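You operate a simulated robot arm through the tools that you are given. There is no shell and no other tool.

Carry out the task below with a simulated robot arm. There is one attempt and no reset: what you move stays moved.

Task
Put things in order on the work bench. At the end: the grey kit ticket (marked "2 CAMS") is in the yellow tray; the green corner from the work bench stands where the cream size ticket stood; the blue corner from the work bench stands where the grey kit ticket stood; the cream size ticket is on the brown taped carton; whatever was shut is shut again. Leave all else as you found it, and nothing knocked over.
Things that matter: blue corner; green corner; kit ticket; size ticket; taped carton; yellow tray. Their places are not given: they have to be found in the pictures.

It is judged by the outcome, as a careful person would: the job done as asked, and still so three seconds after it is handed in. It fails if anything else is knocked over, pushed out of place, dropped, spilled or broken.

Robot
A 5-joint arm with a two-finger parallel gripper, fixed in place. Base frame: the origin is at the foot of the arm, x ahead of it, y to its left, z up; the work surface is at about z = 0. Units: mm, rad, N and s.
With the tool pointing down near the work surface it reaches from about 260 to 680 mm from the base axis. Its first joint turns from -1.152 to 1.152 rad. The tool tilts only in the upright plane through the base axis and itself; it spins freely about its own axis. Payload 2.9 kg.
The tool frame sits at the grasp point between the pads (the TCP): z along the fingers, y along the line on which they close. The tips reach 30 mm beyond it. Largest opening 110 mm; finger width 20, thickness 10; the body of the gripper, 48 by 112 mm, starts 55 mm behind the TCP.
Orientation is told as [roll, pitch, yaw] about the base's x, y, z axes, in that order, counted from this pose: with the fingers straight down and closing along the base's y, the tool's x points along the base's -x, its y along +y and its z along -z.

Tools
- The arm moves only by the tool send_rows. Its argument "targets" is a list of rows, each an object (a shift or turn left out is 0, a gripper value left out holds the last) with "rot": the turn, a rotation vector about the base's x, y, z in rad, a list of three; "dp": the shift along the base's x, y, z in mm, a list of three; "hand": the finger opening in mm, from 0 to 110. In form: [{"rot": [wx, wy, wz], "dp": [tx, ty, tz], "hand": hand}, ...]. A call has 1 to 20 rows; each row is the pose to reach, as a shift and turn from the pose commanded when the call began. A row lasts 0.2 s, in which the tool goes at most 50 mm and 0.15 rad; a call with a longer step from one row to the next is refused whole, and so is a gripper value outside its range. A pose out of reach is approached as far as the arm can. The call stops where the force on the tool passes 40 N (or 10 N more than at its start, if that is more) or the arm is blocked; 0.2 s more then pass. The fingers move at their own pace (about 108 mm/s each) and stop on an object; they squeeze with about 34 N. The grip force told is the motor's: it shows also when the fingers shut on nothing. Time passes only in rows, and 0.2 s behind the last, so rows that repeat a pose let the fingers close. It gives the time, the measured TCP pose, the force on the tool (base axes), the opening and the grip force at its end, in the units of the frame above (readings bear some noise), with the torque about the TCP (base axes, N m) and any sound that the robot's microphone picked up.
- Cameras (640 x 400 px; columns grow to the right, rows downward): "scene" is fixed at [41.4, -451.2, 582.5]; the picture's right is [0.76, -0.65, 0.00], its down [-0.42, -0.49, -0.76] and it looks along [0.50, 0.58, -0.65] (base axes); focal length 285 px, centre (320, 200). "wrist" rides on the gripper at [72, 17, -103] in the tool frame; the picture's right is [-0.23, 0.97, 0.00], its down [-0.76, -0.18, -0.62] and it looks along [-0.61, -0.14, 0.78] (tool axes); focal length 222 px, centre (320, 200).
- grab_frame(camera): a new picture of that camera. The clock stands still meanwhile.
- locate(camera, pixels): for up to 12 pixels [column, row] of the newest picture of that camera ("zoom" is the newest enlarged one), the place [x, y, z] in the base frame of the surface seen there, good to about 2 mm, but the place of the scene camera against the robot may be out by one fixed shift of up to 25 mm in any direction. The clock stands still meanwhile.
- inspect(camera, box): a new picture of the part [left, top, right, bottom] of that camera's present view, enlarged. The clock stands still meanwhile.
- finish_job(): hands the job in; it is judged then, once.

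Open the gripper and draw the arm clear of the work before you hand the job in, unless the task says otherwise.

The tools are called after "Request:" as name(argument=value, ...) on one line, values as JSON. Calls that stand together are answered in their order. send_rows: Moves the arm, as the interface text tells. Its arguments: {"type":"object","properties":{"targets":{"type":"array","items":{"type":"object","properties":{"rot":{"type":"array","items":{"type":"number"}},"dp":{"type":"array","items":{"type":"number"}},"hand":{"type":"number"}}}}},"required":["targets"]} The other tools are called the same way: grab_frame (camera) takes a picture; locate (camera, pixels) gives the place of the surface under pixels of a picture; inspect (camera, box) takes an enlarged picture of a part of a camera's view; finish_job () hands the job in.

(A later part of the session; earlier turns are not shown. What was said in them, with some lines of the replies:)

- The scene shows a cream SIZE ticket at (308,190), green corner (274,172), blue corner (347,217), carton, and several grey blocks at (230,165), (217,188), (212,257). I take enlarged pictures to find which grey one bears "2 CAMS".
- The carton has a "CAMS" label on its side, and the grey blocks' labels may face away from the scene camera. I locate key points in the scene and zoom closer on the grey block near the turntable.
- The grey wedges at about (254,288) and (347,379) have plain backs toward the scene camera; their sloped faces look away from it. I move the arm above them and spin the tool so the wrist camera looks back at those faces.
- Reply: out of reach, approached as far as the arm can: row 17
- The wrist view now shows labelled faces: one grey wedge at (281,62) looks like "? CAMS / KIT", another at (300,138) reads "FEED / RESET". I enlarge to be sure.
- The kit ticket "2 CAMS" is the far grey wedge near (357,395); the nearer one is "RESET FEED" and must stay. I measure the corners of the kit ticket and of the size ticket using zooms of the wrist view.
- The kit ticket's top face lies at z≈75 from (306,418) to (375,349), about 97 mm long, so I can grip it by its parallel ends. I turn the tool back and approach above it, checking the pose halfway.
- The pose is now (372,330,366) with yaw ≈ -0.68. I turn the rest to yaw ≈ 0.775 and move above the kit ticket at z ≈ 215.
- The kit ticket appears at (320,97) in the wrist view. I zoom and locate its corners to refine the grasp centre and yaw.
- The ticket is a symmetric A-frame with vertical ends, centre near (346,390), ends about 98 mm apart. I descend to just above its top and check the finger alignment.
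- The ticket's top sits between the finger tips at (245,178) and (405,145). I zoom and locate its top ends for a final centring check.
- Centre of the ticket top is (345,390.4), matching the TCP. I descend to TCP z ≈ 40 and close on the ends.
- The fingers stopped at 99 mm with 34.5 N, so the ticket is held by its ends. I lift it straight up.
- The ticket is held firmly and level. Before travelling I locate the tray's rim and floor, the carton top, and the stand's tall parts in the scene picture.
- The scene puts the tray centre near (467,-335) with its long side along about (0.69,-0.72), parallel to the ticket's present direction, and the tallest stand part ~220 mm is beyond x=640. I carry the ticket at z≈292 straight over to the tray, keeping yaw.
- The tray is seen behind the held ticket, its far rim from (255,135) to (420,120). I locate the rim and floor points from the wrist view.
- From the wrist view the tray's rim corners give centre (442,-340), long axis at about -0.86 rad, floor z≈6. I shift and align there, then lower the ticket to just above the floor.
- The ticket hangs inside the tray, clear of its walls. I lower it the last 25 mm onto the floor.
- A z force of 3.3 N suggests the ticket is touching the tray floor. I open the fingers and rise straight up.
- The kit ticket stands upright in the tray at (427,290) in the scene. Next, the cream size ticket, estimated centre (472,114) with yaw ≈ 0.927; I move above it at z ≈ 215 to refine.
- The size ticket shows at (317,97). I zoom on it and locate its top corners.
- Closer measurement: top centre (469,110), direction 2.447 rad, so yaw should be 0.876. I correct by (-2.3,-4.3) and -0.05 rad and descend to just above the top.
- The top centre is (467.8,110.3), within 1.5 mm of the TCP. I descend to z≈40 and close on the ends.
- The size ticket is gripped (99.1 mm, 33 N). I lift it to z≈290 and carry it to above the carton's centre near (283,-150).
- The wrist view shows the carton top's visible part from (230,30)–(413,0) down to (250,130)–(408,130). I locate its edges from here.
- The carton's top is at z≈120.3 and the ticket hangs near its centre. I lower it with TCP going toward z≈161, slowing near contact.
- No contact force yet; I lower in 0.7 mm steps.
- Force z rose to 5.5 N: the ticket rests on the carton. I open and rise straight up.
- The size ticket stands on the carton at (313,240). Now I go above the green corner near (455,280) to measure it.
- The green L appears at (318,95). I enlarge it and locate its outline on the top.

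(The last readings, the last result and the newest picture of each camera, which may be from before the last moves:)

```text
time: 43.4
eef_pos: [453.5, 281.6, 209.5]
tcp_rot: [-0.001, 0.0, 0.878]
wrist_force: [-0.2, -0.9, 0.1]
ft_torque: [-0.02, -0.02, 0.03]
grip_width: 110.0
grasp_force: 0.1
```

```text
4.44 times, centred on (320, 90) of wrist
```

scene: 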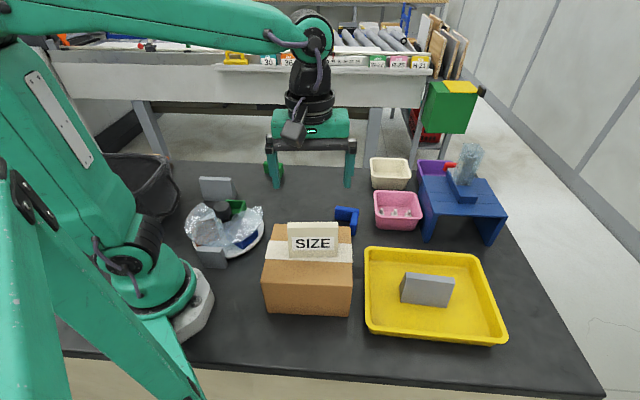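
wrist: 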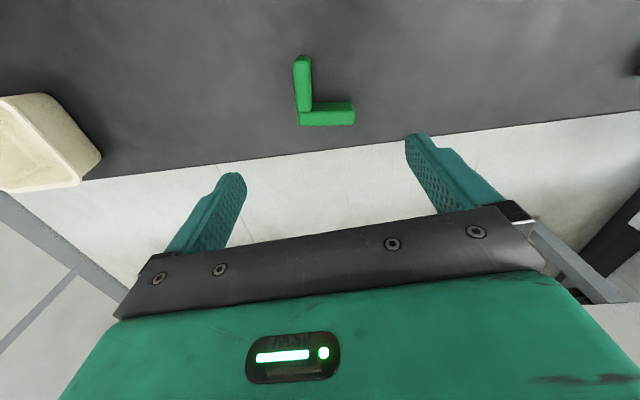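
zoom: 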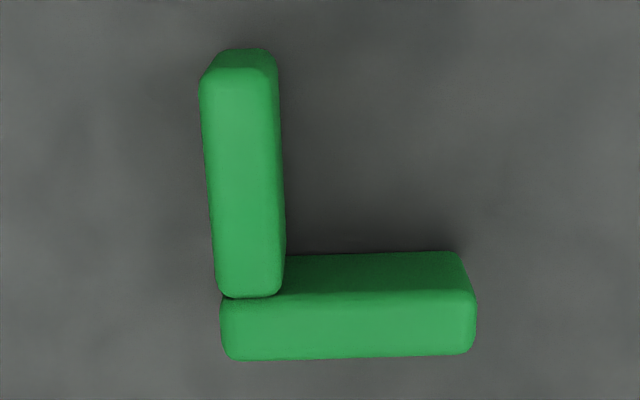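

Request:
locate(camera="zoom", pixels=[[240, 78], [208, 180], [279, 180], [207, 85], [272, 82], [245, 285], [350, 330], [230, 350], [468, 345], [470, 300], [350, 300], [350, 355]])

Request:
locate(camera="zoom", pixels=[[350, 270], [460, 260], [240, 55], [226, 330], [474, 325], [245, 180], [282, 240], [216, 260]])

```text
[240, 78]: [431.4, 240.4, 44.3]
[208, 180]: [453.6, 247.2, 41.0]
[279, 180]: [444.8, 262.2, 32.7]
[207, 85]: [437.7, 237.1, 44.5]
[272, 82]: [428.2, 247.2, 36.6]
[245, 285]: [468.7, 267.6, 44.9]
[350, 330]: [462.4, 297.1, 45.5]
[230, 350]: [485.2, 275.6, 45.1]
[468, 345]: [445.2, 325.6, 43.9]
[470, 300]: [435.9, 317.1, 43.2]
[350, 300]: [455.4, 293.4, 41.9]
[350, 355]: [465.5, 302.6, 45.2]
```

```text
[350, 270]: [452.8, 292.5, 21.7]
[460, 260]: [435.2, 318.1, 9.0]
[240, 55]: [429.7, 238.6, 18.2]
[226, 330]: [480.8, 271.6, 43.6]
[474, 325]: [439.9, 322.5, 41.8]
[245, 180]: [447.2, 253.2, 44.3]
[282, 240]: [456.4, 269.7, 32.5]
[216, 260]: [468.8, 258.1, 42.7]
```

The L: arms about 68 mm long, 16 mm thick, 45 mm high; arm 1 runs from (431,240) to the vertex side and its mid is near (453,258). I'll grip that arm across its thickness with yaw ≈ 0.676; I move above at z≈110 with a 60 mm opening and check.

Request:
send_rows(targets=[{"dp": [0, -12, -20], "rot": [0, 0, -0.1], "hand": 60}, {"dp": [0, -23.5, -50], "rot": [0, 0, -0.2], "hand": 60}, {"dp": [0, -23.5, -80], "rot": [0, 0, -0.202], "hand": 60}, {"dp": [0, -23.5, -100], "rot": [0, 0, -0.202], "hand": 60}, {"dp": [0, -23.5, -100], "rot": [0, 0, -0.202], "hand": 60}])

Request:
grab_frame(camera="wrist")

Request:
inspect(camera="wrist", box=[240, 60, 420, 200])

```text
time: 44.6
eef_pos: [453.6, 255.6, 108.9]
tcp_rot: [-0.002, 0.0, 0.675]
wrist_force: [0.2, 0.4, 0.6]
ft_torque: [0.0, 0.04, -0.01]
grip_width: 60.2
grasp_force: 0.1
```

```text
taken
```

wrist: 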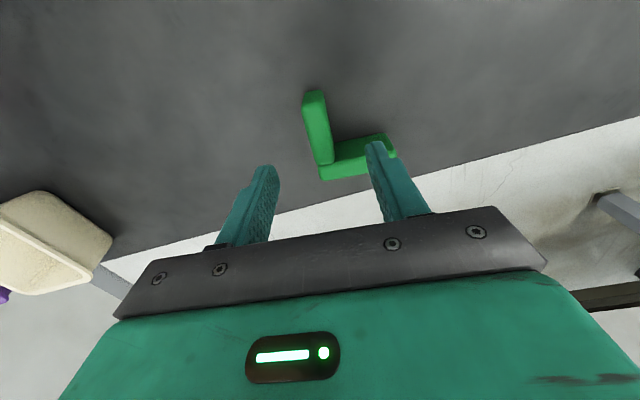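

```text
2.86 times, centred on (330, 130) of wrist
```

zoom: 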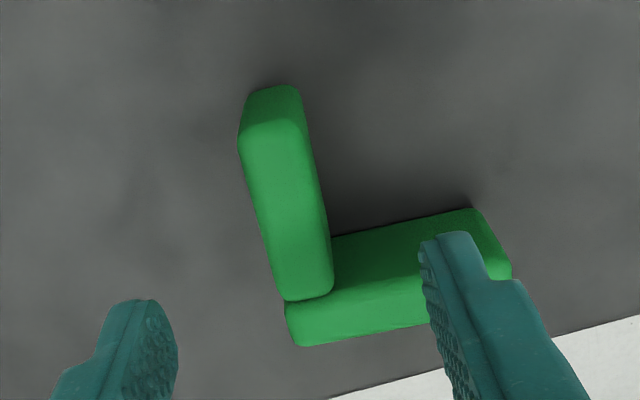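

Request:
locate(camera="zoom", pixels=[[245, 145], [298, 130], [258, 205], [312, 200], [283, 290], [325, 280], [292, 325], [300, 342], [415, 322], [286, 215], [270, 135], [280, 95]])

```text
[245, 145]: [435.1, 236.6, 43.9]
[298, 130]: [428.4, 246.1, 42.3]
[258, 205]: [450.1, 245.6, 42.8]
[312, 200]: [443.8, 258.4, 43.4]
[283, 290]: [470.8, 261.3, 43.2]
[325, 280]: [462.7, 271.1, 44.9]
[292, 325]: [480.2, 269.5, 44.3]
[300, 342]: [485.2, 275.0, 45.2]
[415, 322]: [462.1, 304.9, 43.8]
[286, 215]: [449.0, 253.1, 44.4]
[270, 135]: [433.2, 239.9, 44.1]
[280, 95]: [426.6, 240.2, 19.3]
```

The arm to grip is centred at about (449–454, 253–258), matching the TCP, and the inner finger has ~12 mm clearance to the other arm. I descend to z≈35 and close.

Request:
send_rows(targets=[{"dp": [0, 0, -20], "rot": [0, 0, -0.015]}, {"dp": [0, 0, -40], "rot": [0, 0, -0.015]}, {"dp": [0, 0, -58], "rot": [0, 0, -0.015]}, {"dp": [0, 0, -70], "rot": [0, 0, -0.015]}, {"dp": [0, 0, -74], "rot": [0, 0, -0.015]}, {"dp": [0, 0, -74], "rot": [0, 0, -0.015]}, {"dp": [0, 0, -74], "rot": [0, 0, -0.015], "hand": 5}, {"dp": [0, 0, -74], "rot": [0, 0, -0.015], "hand": 5}, {"dp": [0, 0, -74], "rot": [0, 0, -0.015], "hand": 5}, {"dp": [0, 0, -74], "rot": [0, 0, -0.015], "hand": 5}])

Request:
grab_frame(camera="wrist")

```text
time: 46.8
eef_pos: [453.6, 255.3, 35.2]
tcp_rot: [0.001, 0.0, 0.661]
wrist_force: [-0.1, -0.6, 0.6]
ft_torque: [-0.02, -0.02, -0.02]
grip_width: 16.7
grasp_force: 33.7
```

```text
taken
```

wrist: 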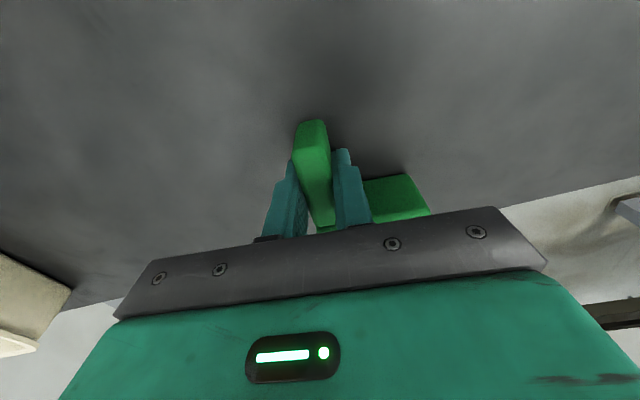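

The green corner's arm is gripped (16.7 mm, 34 N). I lift 100 mm, carry it to TCP (472.7,88.2) so that the L centres on the size ticket's old place (468,110), then pause above.

Request:
send_rows(targets=[{"dp": [0, 0, 10]}, {"dp": [0, 0, 35]}, {"dp": [0, 0, 70]}, {"dp": [0, 0, 100]}, {"dp": [2, -15, 100]}, {"dp": [6, -50, 100]}, {"dp": [10, -90, 100]}, {"dp": [14, -130, 100]}, {"dp": [18, -157, 100]}, {"dp": [19, -167, 100]}, {"dp": [19, -167, 100]}])

Request:
grab_frame(camera="wrist")

Request:
grab_frame(camera="scene")

```text
time: 49.2
eef_pos: [473.6, 88.7, 135.1]
tcp_rot: [0.0, -0.001, 0.661]
wrist_force: [0.3, -0.2, -0.2]
ft_torque: [0.02, 0.0, 0.0]
grip_width: 16.6
grasp_force: 34.3
```

```text
taken
```

wrist: 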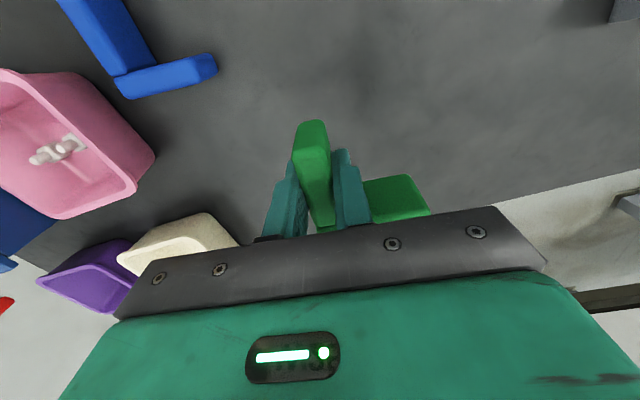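

```text
taken
```

scene: 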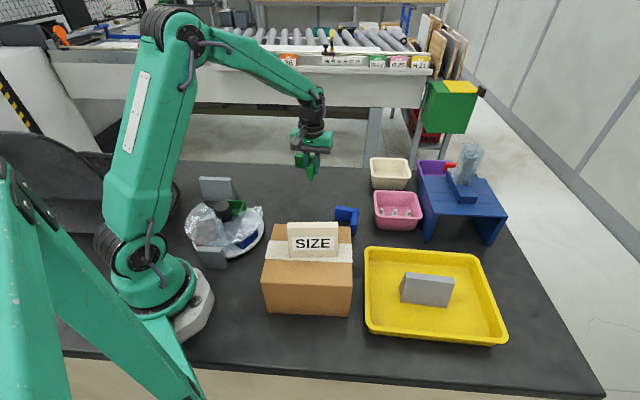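

The corner is held level, and the place below is free. I lower it to just above the surface, slowing at the end.

Request:
send_rows(targets=[{"dp": [-0.5, 0, -25]}, {"dp": [-0.5, 0, -55]}, {"dp": [-0.5, 0, -80]}, {"dp": [-0.5, 0, -93]}, {"dp": [-0.5, 0, -98]}, {"dp": [-0.5, 0, -99.5]}, {"dp": [-0.5, 0, -100]}, {"dp": [-0.5, 0, -100]}])

```text
time: 51.0
eef_pos: [471.8, 88.4, 35.0]
tcp_rot: [0.0, 0.0, 0.659]
wrist_force: [-0.5, 0.1, 0.4]
ft_torque: [-0.01, -0.02, -0.01]
grip_width: 16.6
grasp_force: 34.2
```

Height equals that of the grasp; I press down another millimetre to confirm contact.

Request:
send_rows(targets=[{"dp": [0, 0, -0.5]}, {"dp": [0, 0, -1]}, {"dp": [0, 0, -1]}])

```text
time: 51.8
eef_pos: [472.8, 89.4, 36.3]
tcp_rot: [0.0, -0.001, 0.66]
wrist_force: [-5.2, -3.2, 10.2]
ft_torque: [0.03, 0.1, 0.04]
grip_width: 17.0
grasp_force: 34.0
```

Contact is clear (10 N). I relieve it by 0.7 mm, open to 50 mm, and rise straight up.

Request:
send_rows(targets=[{"dp": [0, 0, 0.7]}, {"dp": [0, 0, 0.7], "hand": 50}, {"dp": [0, 0, 0.7], "hand": 50}, {"dp": [0, 0, 0.7], "hand": 50}, {"dp": [0, 0, 12], "hand": 50}, {"dp": [0, 0, 35], "hand": 50}, {"dp": [0, 0, 70], "hand": 50}, {"dp": [0, 0, 110], "hand": 50}, {"dp": [0, 0, 150], "hand": 50}, {"dp": [0, 0, 175], "hand": 50}, {"dp": [0, 0, 175], "hand": 50}])

Request:
grab_frame(camera="wrist")

Request:
grab_frame(camera="scene")

```text
time: 54.2
eef_pos: [473.0, 88.6, 210.0]
tcp_rot: [0.0, -0.001, 0.66]
wrist_force: [-0.3, -0.1, 1.1]
ft_torque: [0.01, -0.03, 0.01]
grip_width: 50.2
grasp_force: 0.1
```

```text
taken
```

wrist: 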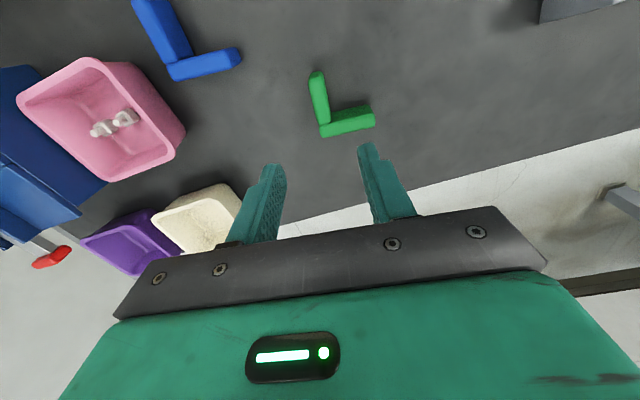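

```text
taken
```

scene: 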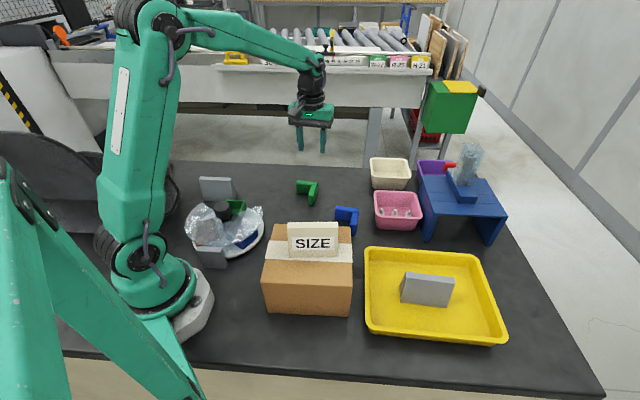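

The green corner stands at (308,190) in the scene, where the size ticket had been. I check its coordinates and those of the blue corner at (180,45) in the wrist view.

Request:
locate(camera="wrist", pixels=[[317, 78], [323, 131], [372, 119], [325, 100], [350, 122], [150, 10], [178, 70], [235, 57], [160, 35], [205, 65], [185, 50]])

```text
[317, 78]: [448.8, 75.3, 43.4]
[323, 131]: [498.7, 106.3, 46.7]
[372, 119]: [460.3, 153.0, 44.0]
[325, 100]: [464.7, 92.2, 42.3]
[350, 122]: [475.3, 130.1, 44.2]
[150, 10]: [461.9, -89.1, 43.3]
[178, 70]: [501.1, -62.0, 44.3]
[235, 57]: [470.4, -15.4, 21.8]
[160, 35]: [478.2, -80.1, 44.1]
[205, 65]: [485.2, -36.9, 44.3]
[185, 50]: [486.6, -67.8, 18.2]
```

The green corner's mean centre is about (469,111), as wanted. Now I move above the blue corner, whose arms run (462,-89)→(501,-62)→(470,-15).

Request:
send_rows(targets=[{"dp": [1, -15, 0], "hand": 60}, {"dp": [3, -50, 0], "hand": 60}, {"dp": [5, -90, 0], "hand": 60}, {"dp": [6, -130, 0], "hand": 60}, {"dp": [7, -155, 0], "hand": 60}, {"dp": [7, -165, 0], "hand": 60}, {"dp": [7, -165, 0], "hand": 60}])

Request:
grab_frame(camera="wrist")

Request:
inspect(camera="wrist", box=[265, 45, 409, 135])

```text
time: 55.8
eef_pos: [479.6, -76.1, 209.2]
tcp_rot: [0.0, 0.0, 0.66]
wrist_force: [-0.5, -0.6, 1.2]
ft_torque: [0.0, -0.04, 0.0]
grip_width: 59.9
grasp_force: 0.1
```

```text
taken
```

wrist: 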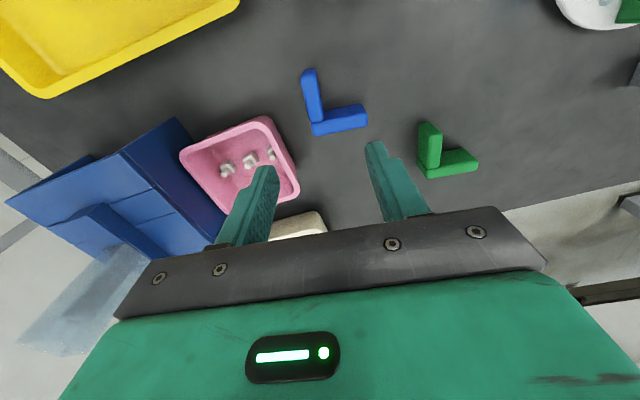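

```text
4.44 times, centred on (337, 90) of wrist
```

zoom: 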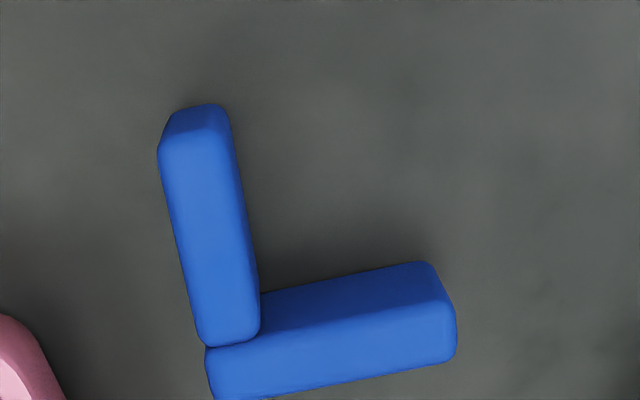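

The blue L is at (333,105) with the pink bin close on its left. I locate the L's top outline and the bin's rim.

Request:
locate(camera="zoom", pixels=[[163, 155], [230, 140], [180, 240], [245, 235], [200, 335], [252, 325], [212, 385], [325, 345], [450, 350], [440, 305], [215, 240], [230, 395]])

Request:
locate(camera="wrist", pixels=[[266, 119], [290, 160], [298, 188], [240, 124], [185, 150], [275, 145], [285, 195], [300, 170]])

```text
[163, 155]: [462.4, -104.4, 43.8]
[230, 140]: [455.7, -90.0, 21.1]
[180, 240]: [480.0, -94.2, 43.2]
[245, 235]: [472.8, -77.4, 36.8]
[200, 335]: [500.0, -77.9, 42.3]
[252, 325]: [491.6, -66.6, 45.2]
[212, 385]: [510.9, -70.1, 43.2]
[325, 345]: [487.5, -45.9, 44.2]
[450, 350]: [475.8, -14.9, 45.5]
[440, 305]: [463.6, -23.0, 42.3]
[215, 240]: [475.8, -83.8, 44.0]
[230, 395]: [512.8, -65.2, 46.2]
```

```text
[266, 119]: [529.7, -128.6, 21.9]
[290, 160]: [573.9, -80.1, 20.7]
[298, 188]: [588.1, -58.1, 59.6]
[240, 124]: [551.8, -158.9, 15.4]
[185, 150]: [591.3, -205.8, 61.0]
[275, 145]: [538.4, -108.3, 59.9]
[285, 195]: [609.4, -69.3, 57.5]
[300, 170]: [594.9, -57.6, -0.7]
```

Blue arm 1 is centred at about (478,-84.5) with axis angle ≈0.615; the pink bin's rim (z≈60) is nearest at about (538,-108). I use a 45 mm opening, move to that point at z≈109, and check.

Request:
send_rows(targets=[{"dp": [-1.5, -8.4, -20], "rot": [0, 0, -0.045], "hand": 45}, {"dp": [-1.5, -8.4, -55], "rot": [0, 0, -0.045], "hand": 45}, {"dp": [-1.5, -8.4, -85], "rot": [0, 0, -0.045], "hand": 45}, {"dp": [-1.5, -8.4, -100], "rot": [0, 0, -0.045], "hand": 45}, {"dp": [-1.5, -8.4, -100], "rot": [0, 0, -0.045], "hand": 45}])

Request:
grab_frame(camera="wrist")

Request:
inspect(camera="wrist", box=[240, 60, 420, 200])

```text
time: 57.0
eef_pos: [478.4, -84.5, 110.1]
tcp_rot: [0.0, -0.001, 0.615]
wrist_force: [0.7, 0.2, 0.6]
ft_torque: [0.0, 0.05, 0.02]
grip_width: 44.8
grasp_force: 0.1
```

```text
taken
```

wrist: 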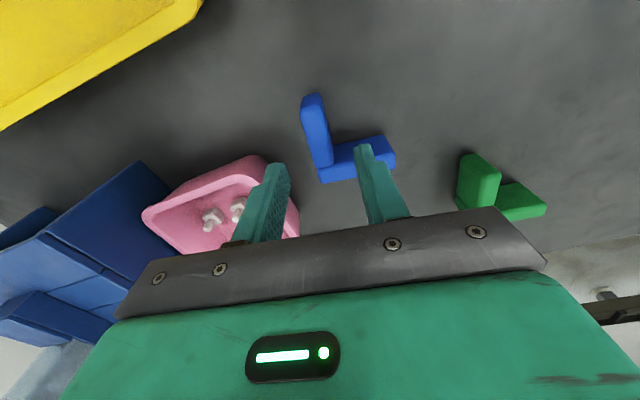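

```text
2.86 times, centred on (330, 130) of wrist
```

zoom: 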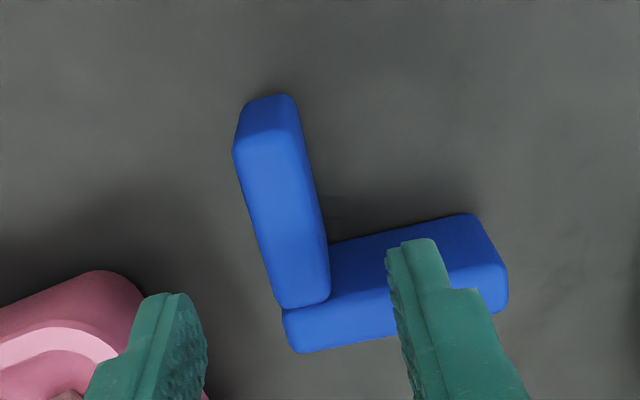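

Request:
locate(camera="zoom", pixels=[[240, 155], [292, 140], [256, 225], [310, 215], [280, 297], [323, 288], [290, 330], [300, 348], [385, 330], [284, 220], [145, 295], [115, 345]])

```text
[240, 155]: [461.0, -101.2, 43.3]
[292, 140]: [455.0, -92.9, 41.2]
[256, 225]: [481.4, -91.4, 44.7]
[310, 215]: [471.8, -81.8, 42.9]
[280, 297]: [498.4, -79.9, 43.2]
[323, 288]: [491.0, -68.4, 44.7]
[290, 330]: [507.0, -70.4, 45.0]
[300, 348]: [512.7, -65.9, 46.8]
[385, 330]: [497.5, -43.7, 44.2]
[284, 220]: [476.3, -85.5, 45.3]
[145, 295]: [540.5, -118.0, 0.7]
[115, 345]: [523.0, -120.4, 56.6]
```

Arm 1's centreline passes through (476.5,-86), aligned with the TCP, and the pink rim stays ≥20 mm from the finger. I descend to z≈35 and close.

Request:
send_rows(targets=[{"dp": [0, 0, -20]}, {"dp": [0, 0, -40]}, {"dp": [0, 0, -58]}, {"dp": [0, 0, -70]}, {"dp": [0, 0, -74.5]}, {"dp": [0, 0, -74.5]}, {"dp": [0, 0, -74.5], "hand": 5}, {"dp": [0, 0, -74.5], "hand": 5}, {"dp": [0, 0, -74.5], "hand": 5}])

```text
time: 59.0
eef_pos: [478.3, -84.4, 36.1]
tcp_rot: [0.0, -0.001, 0.614]
wrist_force: [0.5, 0.1, 0.5]
ft_torque: [0.04, 0.0, -0.01]
grip_width: 16.7
grasp_force: 33.7
```

The blue corner is gripped (16.7 mm). I lift it 150 mm and carry it to TCP (347.7,367.2), so that the L centres on the kit ticket's old place (345,390), pausing above.

Request:
send_rows(targets=[{"dp": [0, 0, 10]}, {"dp": [0, 0, 35]}, {"dp": [0, 0, 75]}, {"dp": [0, 0, 115]}, {"dp": [0, 0, 150]}, {"dp": [-4, 14, 150]}, {"dp": [-14, 49, 150]}, {"dp": [-26, 89, 150]}, {"dp": [-38, 131, 150]}, {"dp": [-50, 173, 150]}, {"dp": [-62, 215, 150]}, {"dp": [-74, 257, 150]}, {"dp": [-86, 299, 150]}, {"dp": [-98, 341, 150]}, {"dp": [-110, 381, 150]}, {"dp": [-120, 416, 150]}, {"dp": [-128, 442, 150]}, {"dp": [-130.6, 451.6, 150]}, {"dp": [-130.6, 451.6, 150]}])

Request:
grab_frame(camera="wrist")

Request:
grab_frame(camera="scene")

```text
time: 63.0
eef_pos: [346.8, 367.1, 185.6]
tcp_rot: [0.0, -0.001, 0.614]
wrist_force: [-0.7, 1.5, -1.5]
ft_torque: [0.0, 0.0, 0.01]
grip_width: 17.0
grasp_force: 33.9
```

```text
taken
```

wrist: 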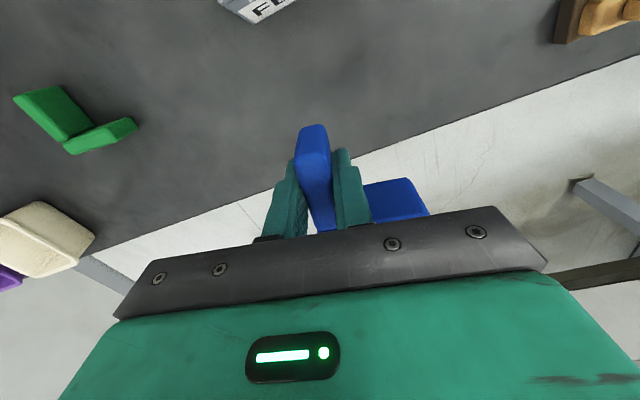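

```text
taken
```

scene: 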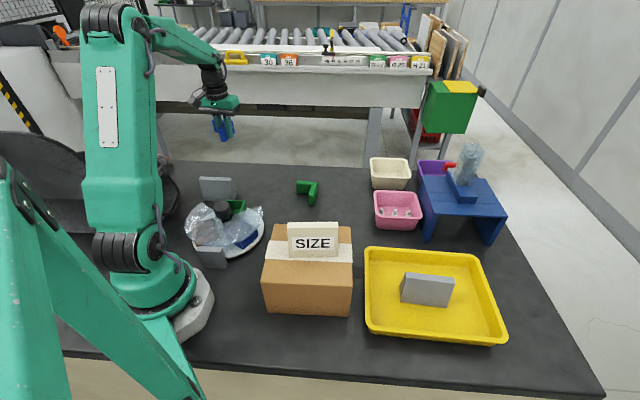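

The bench edge runs from (640,60) to (120,240) in the wrist view. I locate points just inside it to be sure that the corner's footprint is fully on the bench.

Request:
locate(camera="wrist", pixels=[[420, 133], [560, 82], [200, 205], [250, 188], [380, 145], [440, 130], [480, 110], [350, 140]])

```text
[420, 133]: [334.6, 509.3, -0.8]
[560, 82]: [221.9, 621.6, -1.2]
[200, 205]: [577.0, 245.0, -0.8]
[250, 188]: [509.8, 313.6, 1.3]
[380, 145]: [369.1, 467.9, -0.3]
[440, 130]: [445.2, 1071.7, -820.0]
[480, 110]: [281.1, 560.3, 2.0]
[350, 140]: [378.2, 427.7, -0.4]
```

The edge is ~40 mm beyond the corner's footprint, so the place is fine. I lower the blue corner by 150 mm, slowing at the end.

Request:
send_rows(targets=[{"dp": [0.5, 0, -30]}, {"dp": [0.5, 0, -70]}, {"dp": [0.5, 0, -105]}, {"dp": [0.5, 0, -130]}, {"dp": [0.5, 0, -143]}, {"dp": [0.5, 0, -148]}, {"dp": [0.5, 0, -149.5]}, {"dp": [0.5, 0, -150]}, {"dp": [0.5, 0, -150]}])

```text
time: 65.0
eef_pos: [347.7, 366.7, 36.2]
tcp_rot: [0.001, -0.001, 0.614]
wrist_force: [-4.5, -3.0, 7.8]
ft_torque: [0.01, 0.07, 0.03]
grip_width: 16.7
grasp_force: 34.2
```

Contact shows at 7.8 N: the blue corner is on the bench. I relieve slightly, open to 45 mm, and rise straight up.

Request:
send_rows(targets=[{"dp": [0, 0, 0.5]}, {"dp": [0, 0, 0.5], "hand": 45}, {"dp": [0, 0, 0.5], "hand": 45}, {"dp": [0, 0, 0.5], "hand": 45}, {"dp": [0, 0, 12], "hand": 45}, {"dp": [0, 0, 35], "hand": 45}, {"dp": [0, 0, 70], "hand": 45}, {"dp": [0, 0, 110], "hand": 45}, {"dp": [0, 0, 150], "hand": 45}, {"dp": [0, 0, 190], "hand": 45}, {"dp": [0, 0, 190], "hand": 45}])

Request:
grab_frame(camera="wrist")

Request:
grab_frame(camera="scene")

```text
time: 67.4
eef_pos: [347.3, 367.4, 226.5]
tcp_rot: [0.002, 0.0, 0.615]
wrist_force: [0.7, 0.2, 0.1]
ft_torque: [-0.04, 0.0, -0.04]
grip_width: 45.2
grasp_force: 0.1
```

```text
taken
```

wrist: 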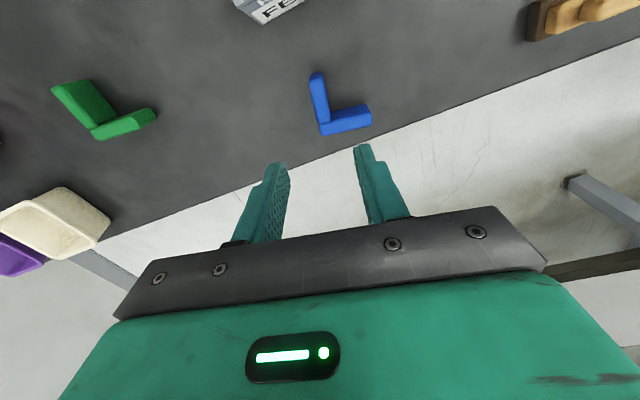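

```text
taken
```

scene: 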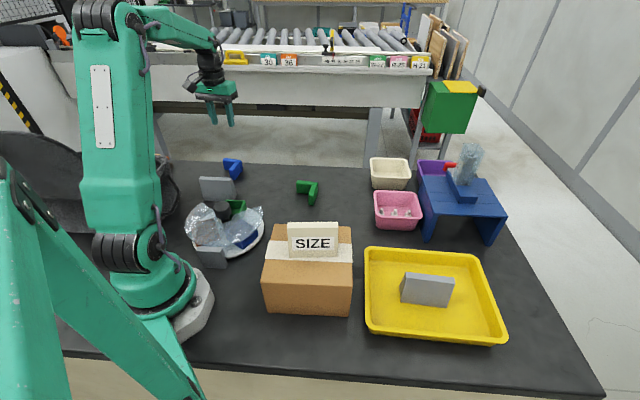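

The blue corner stands where the kit ticket was. I check its coordinates from the wrist view.

Request:
locate(camera="wrist", pixels=[[317, 80], [325, 131], [368, 119], [322, 100], [345, 124]])

```text
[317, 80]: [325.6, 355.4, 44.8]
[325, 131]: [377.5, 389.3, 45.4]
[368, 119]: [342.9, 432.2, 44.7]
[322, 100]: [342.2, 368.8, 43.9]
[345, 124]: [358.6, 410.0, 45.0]
```

The L's centre lies near (347,392), right at the kit ticket's old place. I open fully and return the arm to its starting pose, clear of the work.

Request:
send_rows(targets=[{"dp": [0, 0, 40], "rot": [0, 0, 0], "hand": 110}, {"dp": [0, 0, 80], "rot": [0, 0, -0.06], "hand": 110}, {"dp": [2, -20, 110], "rot": [0, 0, -0.12], "hand": 110}, {"dp": [4, -55, 130], "rot": [0, 0, -0.19], "hand": 110}, {"dp": [6, -95, 138], "rot": [0, 0, -0.26], "hand": 110}, {"dp": [8, -135, 138], "rot": [0, 0, -0.33], "hand": 110}, {"dp": [10, -175, 138], "rot": [0, 0, -0.4], "hand": 110}, {"dp": [12, -215, 138], "rot": [0, 0, -0.47], "hand": 110}, {"dp": [14, -255, 138], "rot": [0, 0, -0.54], "hand": 110}, {"dp": [15, -290, 138], "rot": [0, 0, -0.59], "hand": 110}, {"dp": [16, -315, 138], "rot": [0, 0, -0.615], "hand": 110}, {"dp": [16, -321, 138], "rot": [0, 0, -0.615], "hand": 110}, {"dp": [16, -321, 138], "rot": [0, 0, -0.615], "hand": 110}])

Request:
grab_frame(camera="scene")

Request:
inspect(camera="scene", box=[170, 140, 520, 350])

Request:
grab_frame(camera="wrist")

```text
time: 70.2
eef_pos: [363.4, 46.3, 363.2]
tcp_rot: [0.001, 0.002, 0.0]
wrist_force: [0.8, -0.4, 0.0]
ft_torque: [-0.01, -0.03, 0.02]
grip_width: 109.9
grasp_force: 0.0
```

```text
taken
```

scene: 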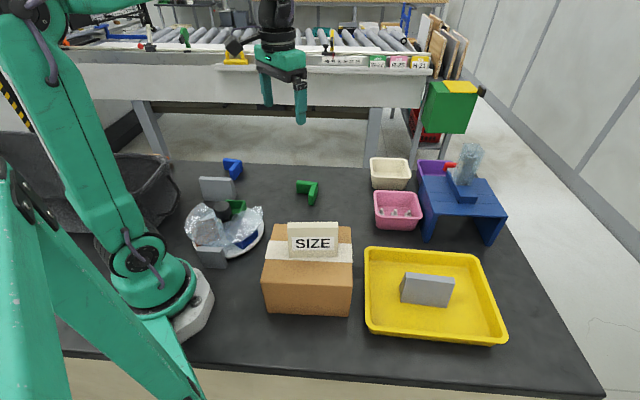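

```text
1.83 times, centred on (345, 245) of scene
```

zoom: 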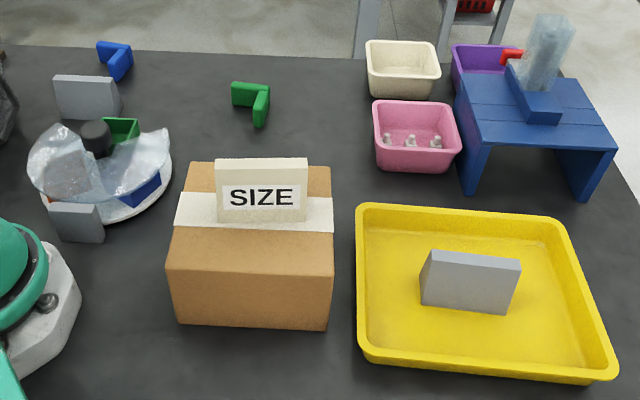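

```text
taken
```

wrist: 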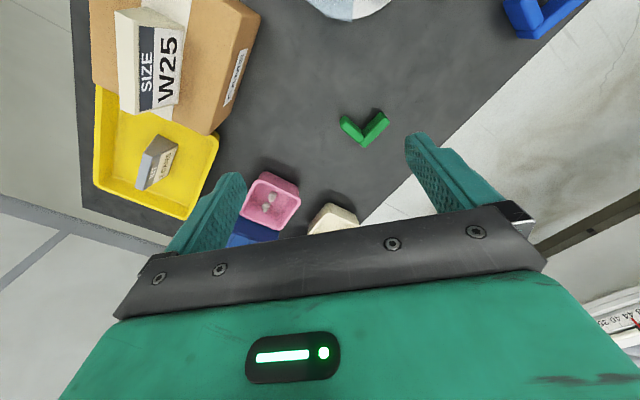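

The pictures show the kit ticket in the tray at (427,290), the size ticket on the carton at (313,240), and the green corner at (308,190). The blue corner is at (233,168), nothing else has moved and nothing was opened. The gripper is open and clear, so I hand the job in.

Request:
finish_job()

```text
The job is handed in.
```

The bench is in the order you asked for, and the job is handed in. I checked it in the last scene and wrist pictures before handing in.

- **Kit ticket:** the grey "2 CAMS" ticket stands upright in the yellow tray.
- **Size ticket:** the cream ticket stands on top of the brown taped carton, near its centre.
- **Green corner:** it stands where the size ticket stood, with its centre within a few millimetres of the old spot.
- **Blue corner:** it stands where the kit ticket stood, also within a few millimetres.

I opened nothing, so there was nothing to shut again. No other object looks moved or knocked over. The other grey ticket ("RESET FEED") and the third grey block by the turntable stayed where they were. The gripper is open and the arm is back at its starting pose, clear of the work.
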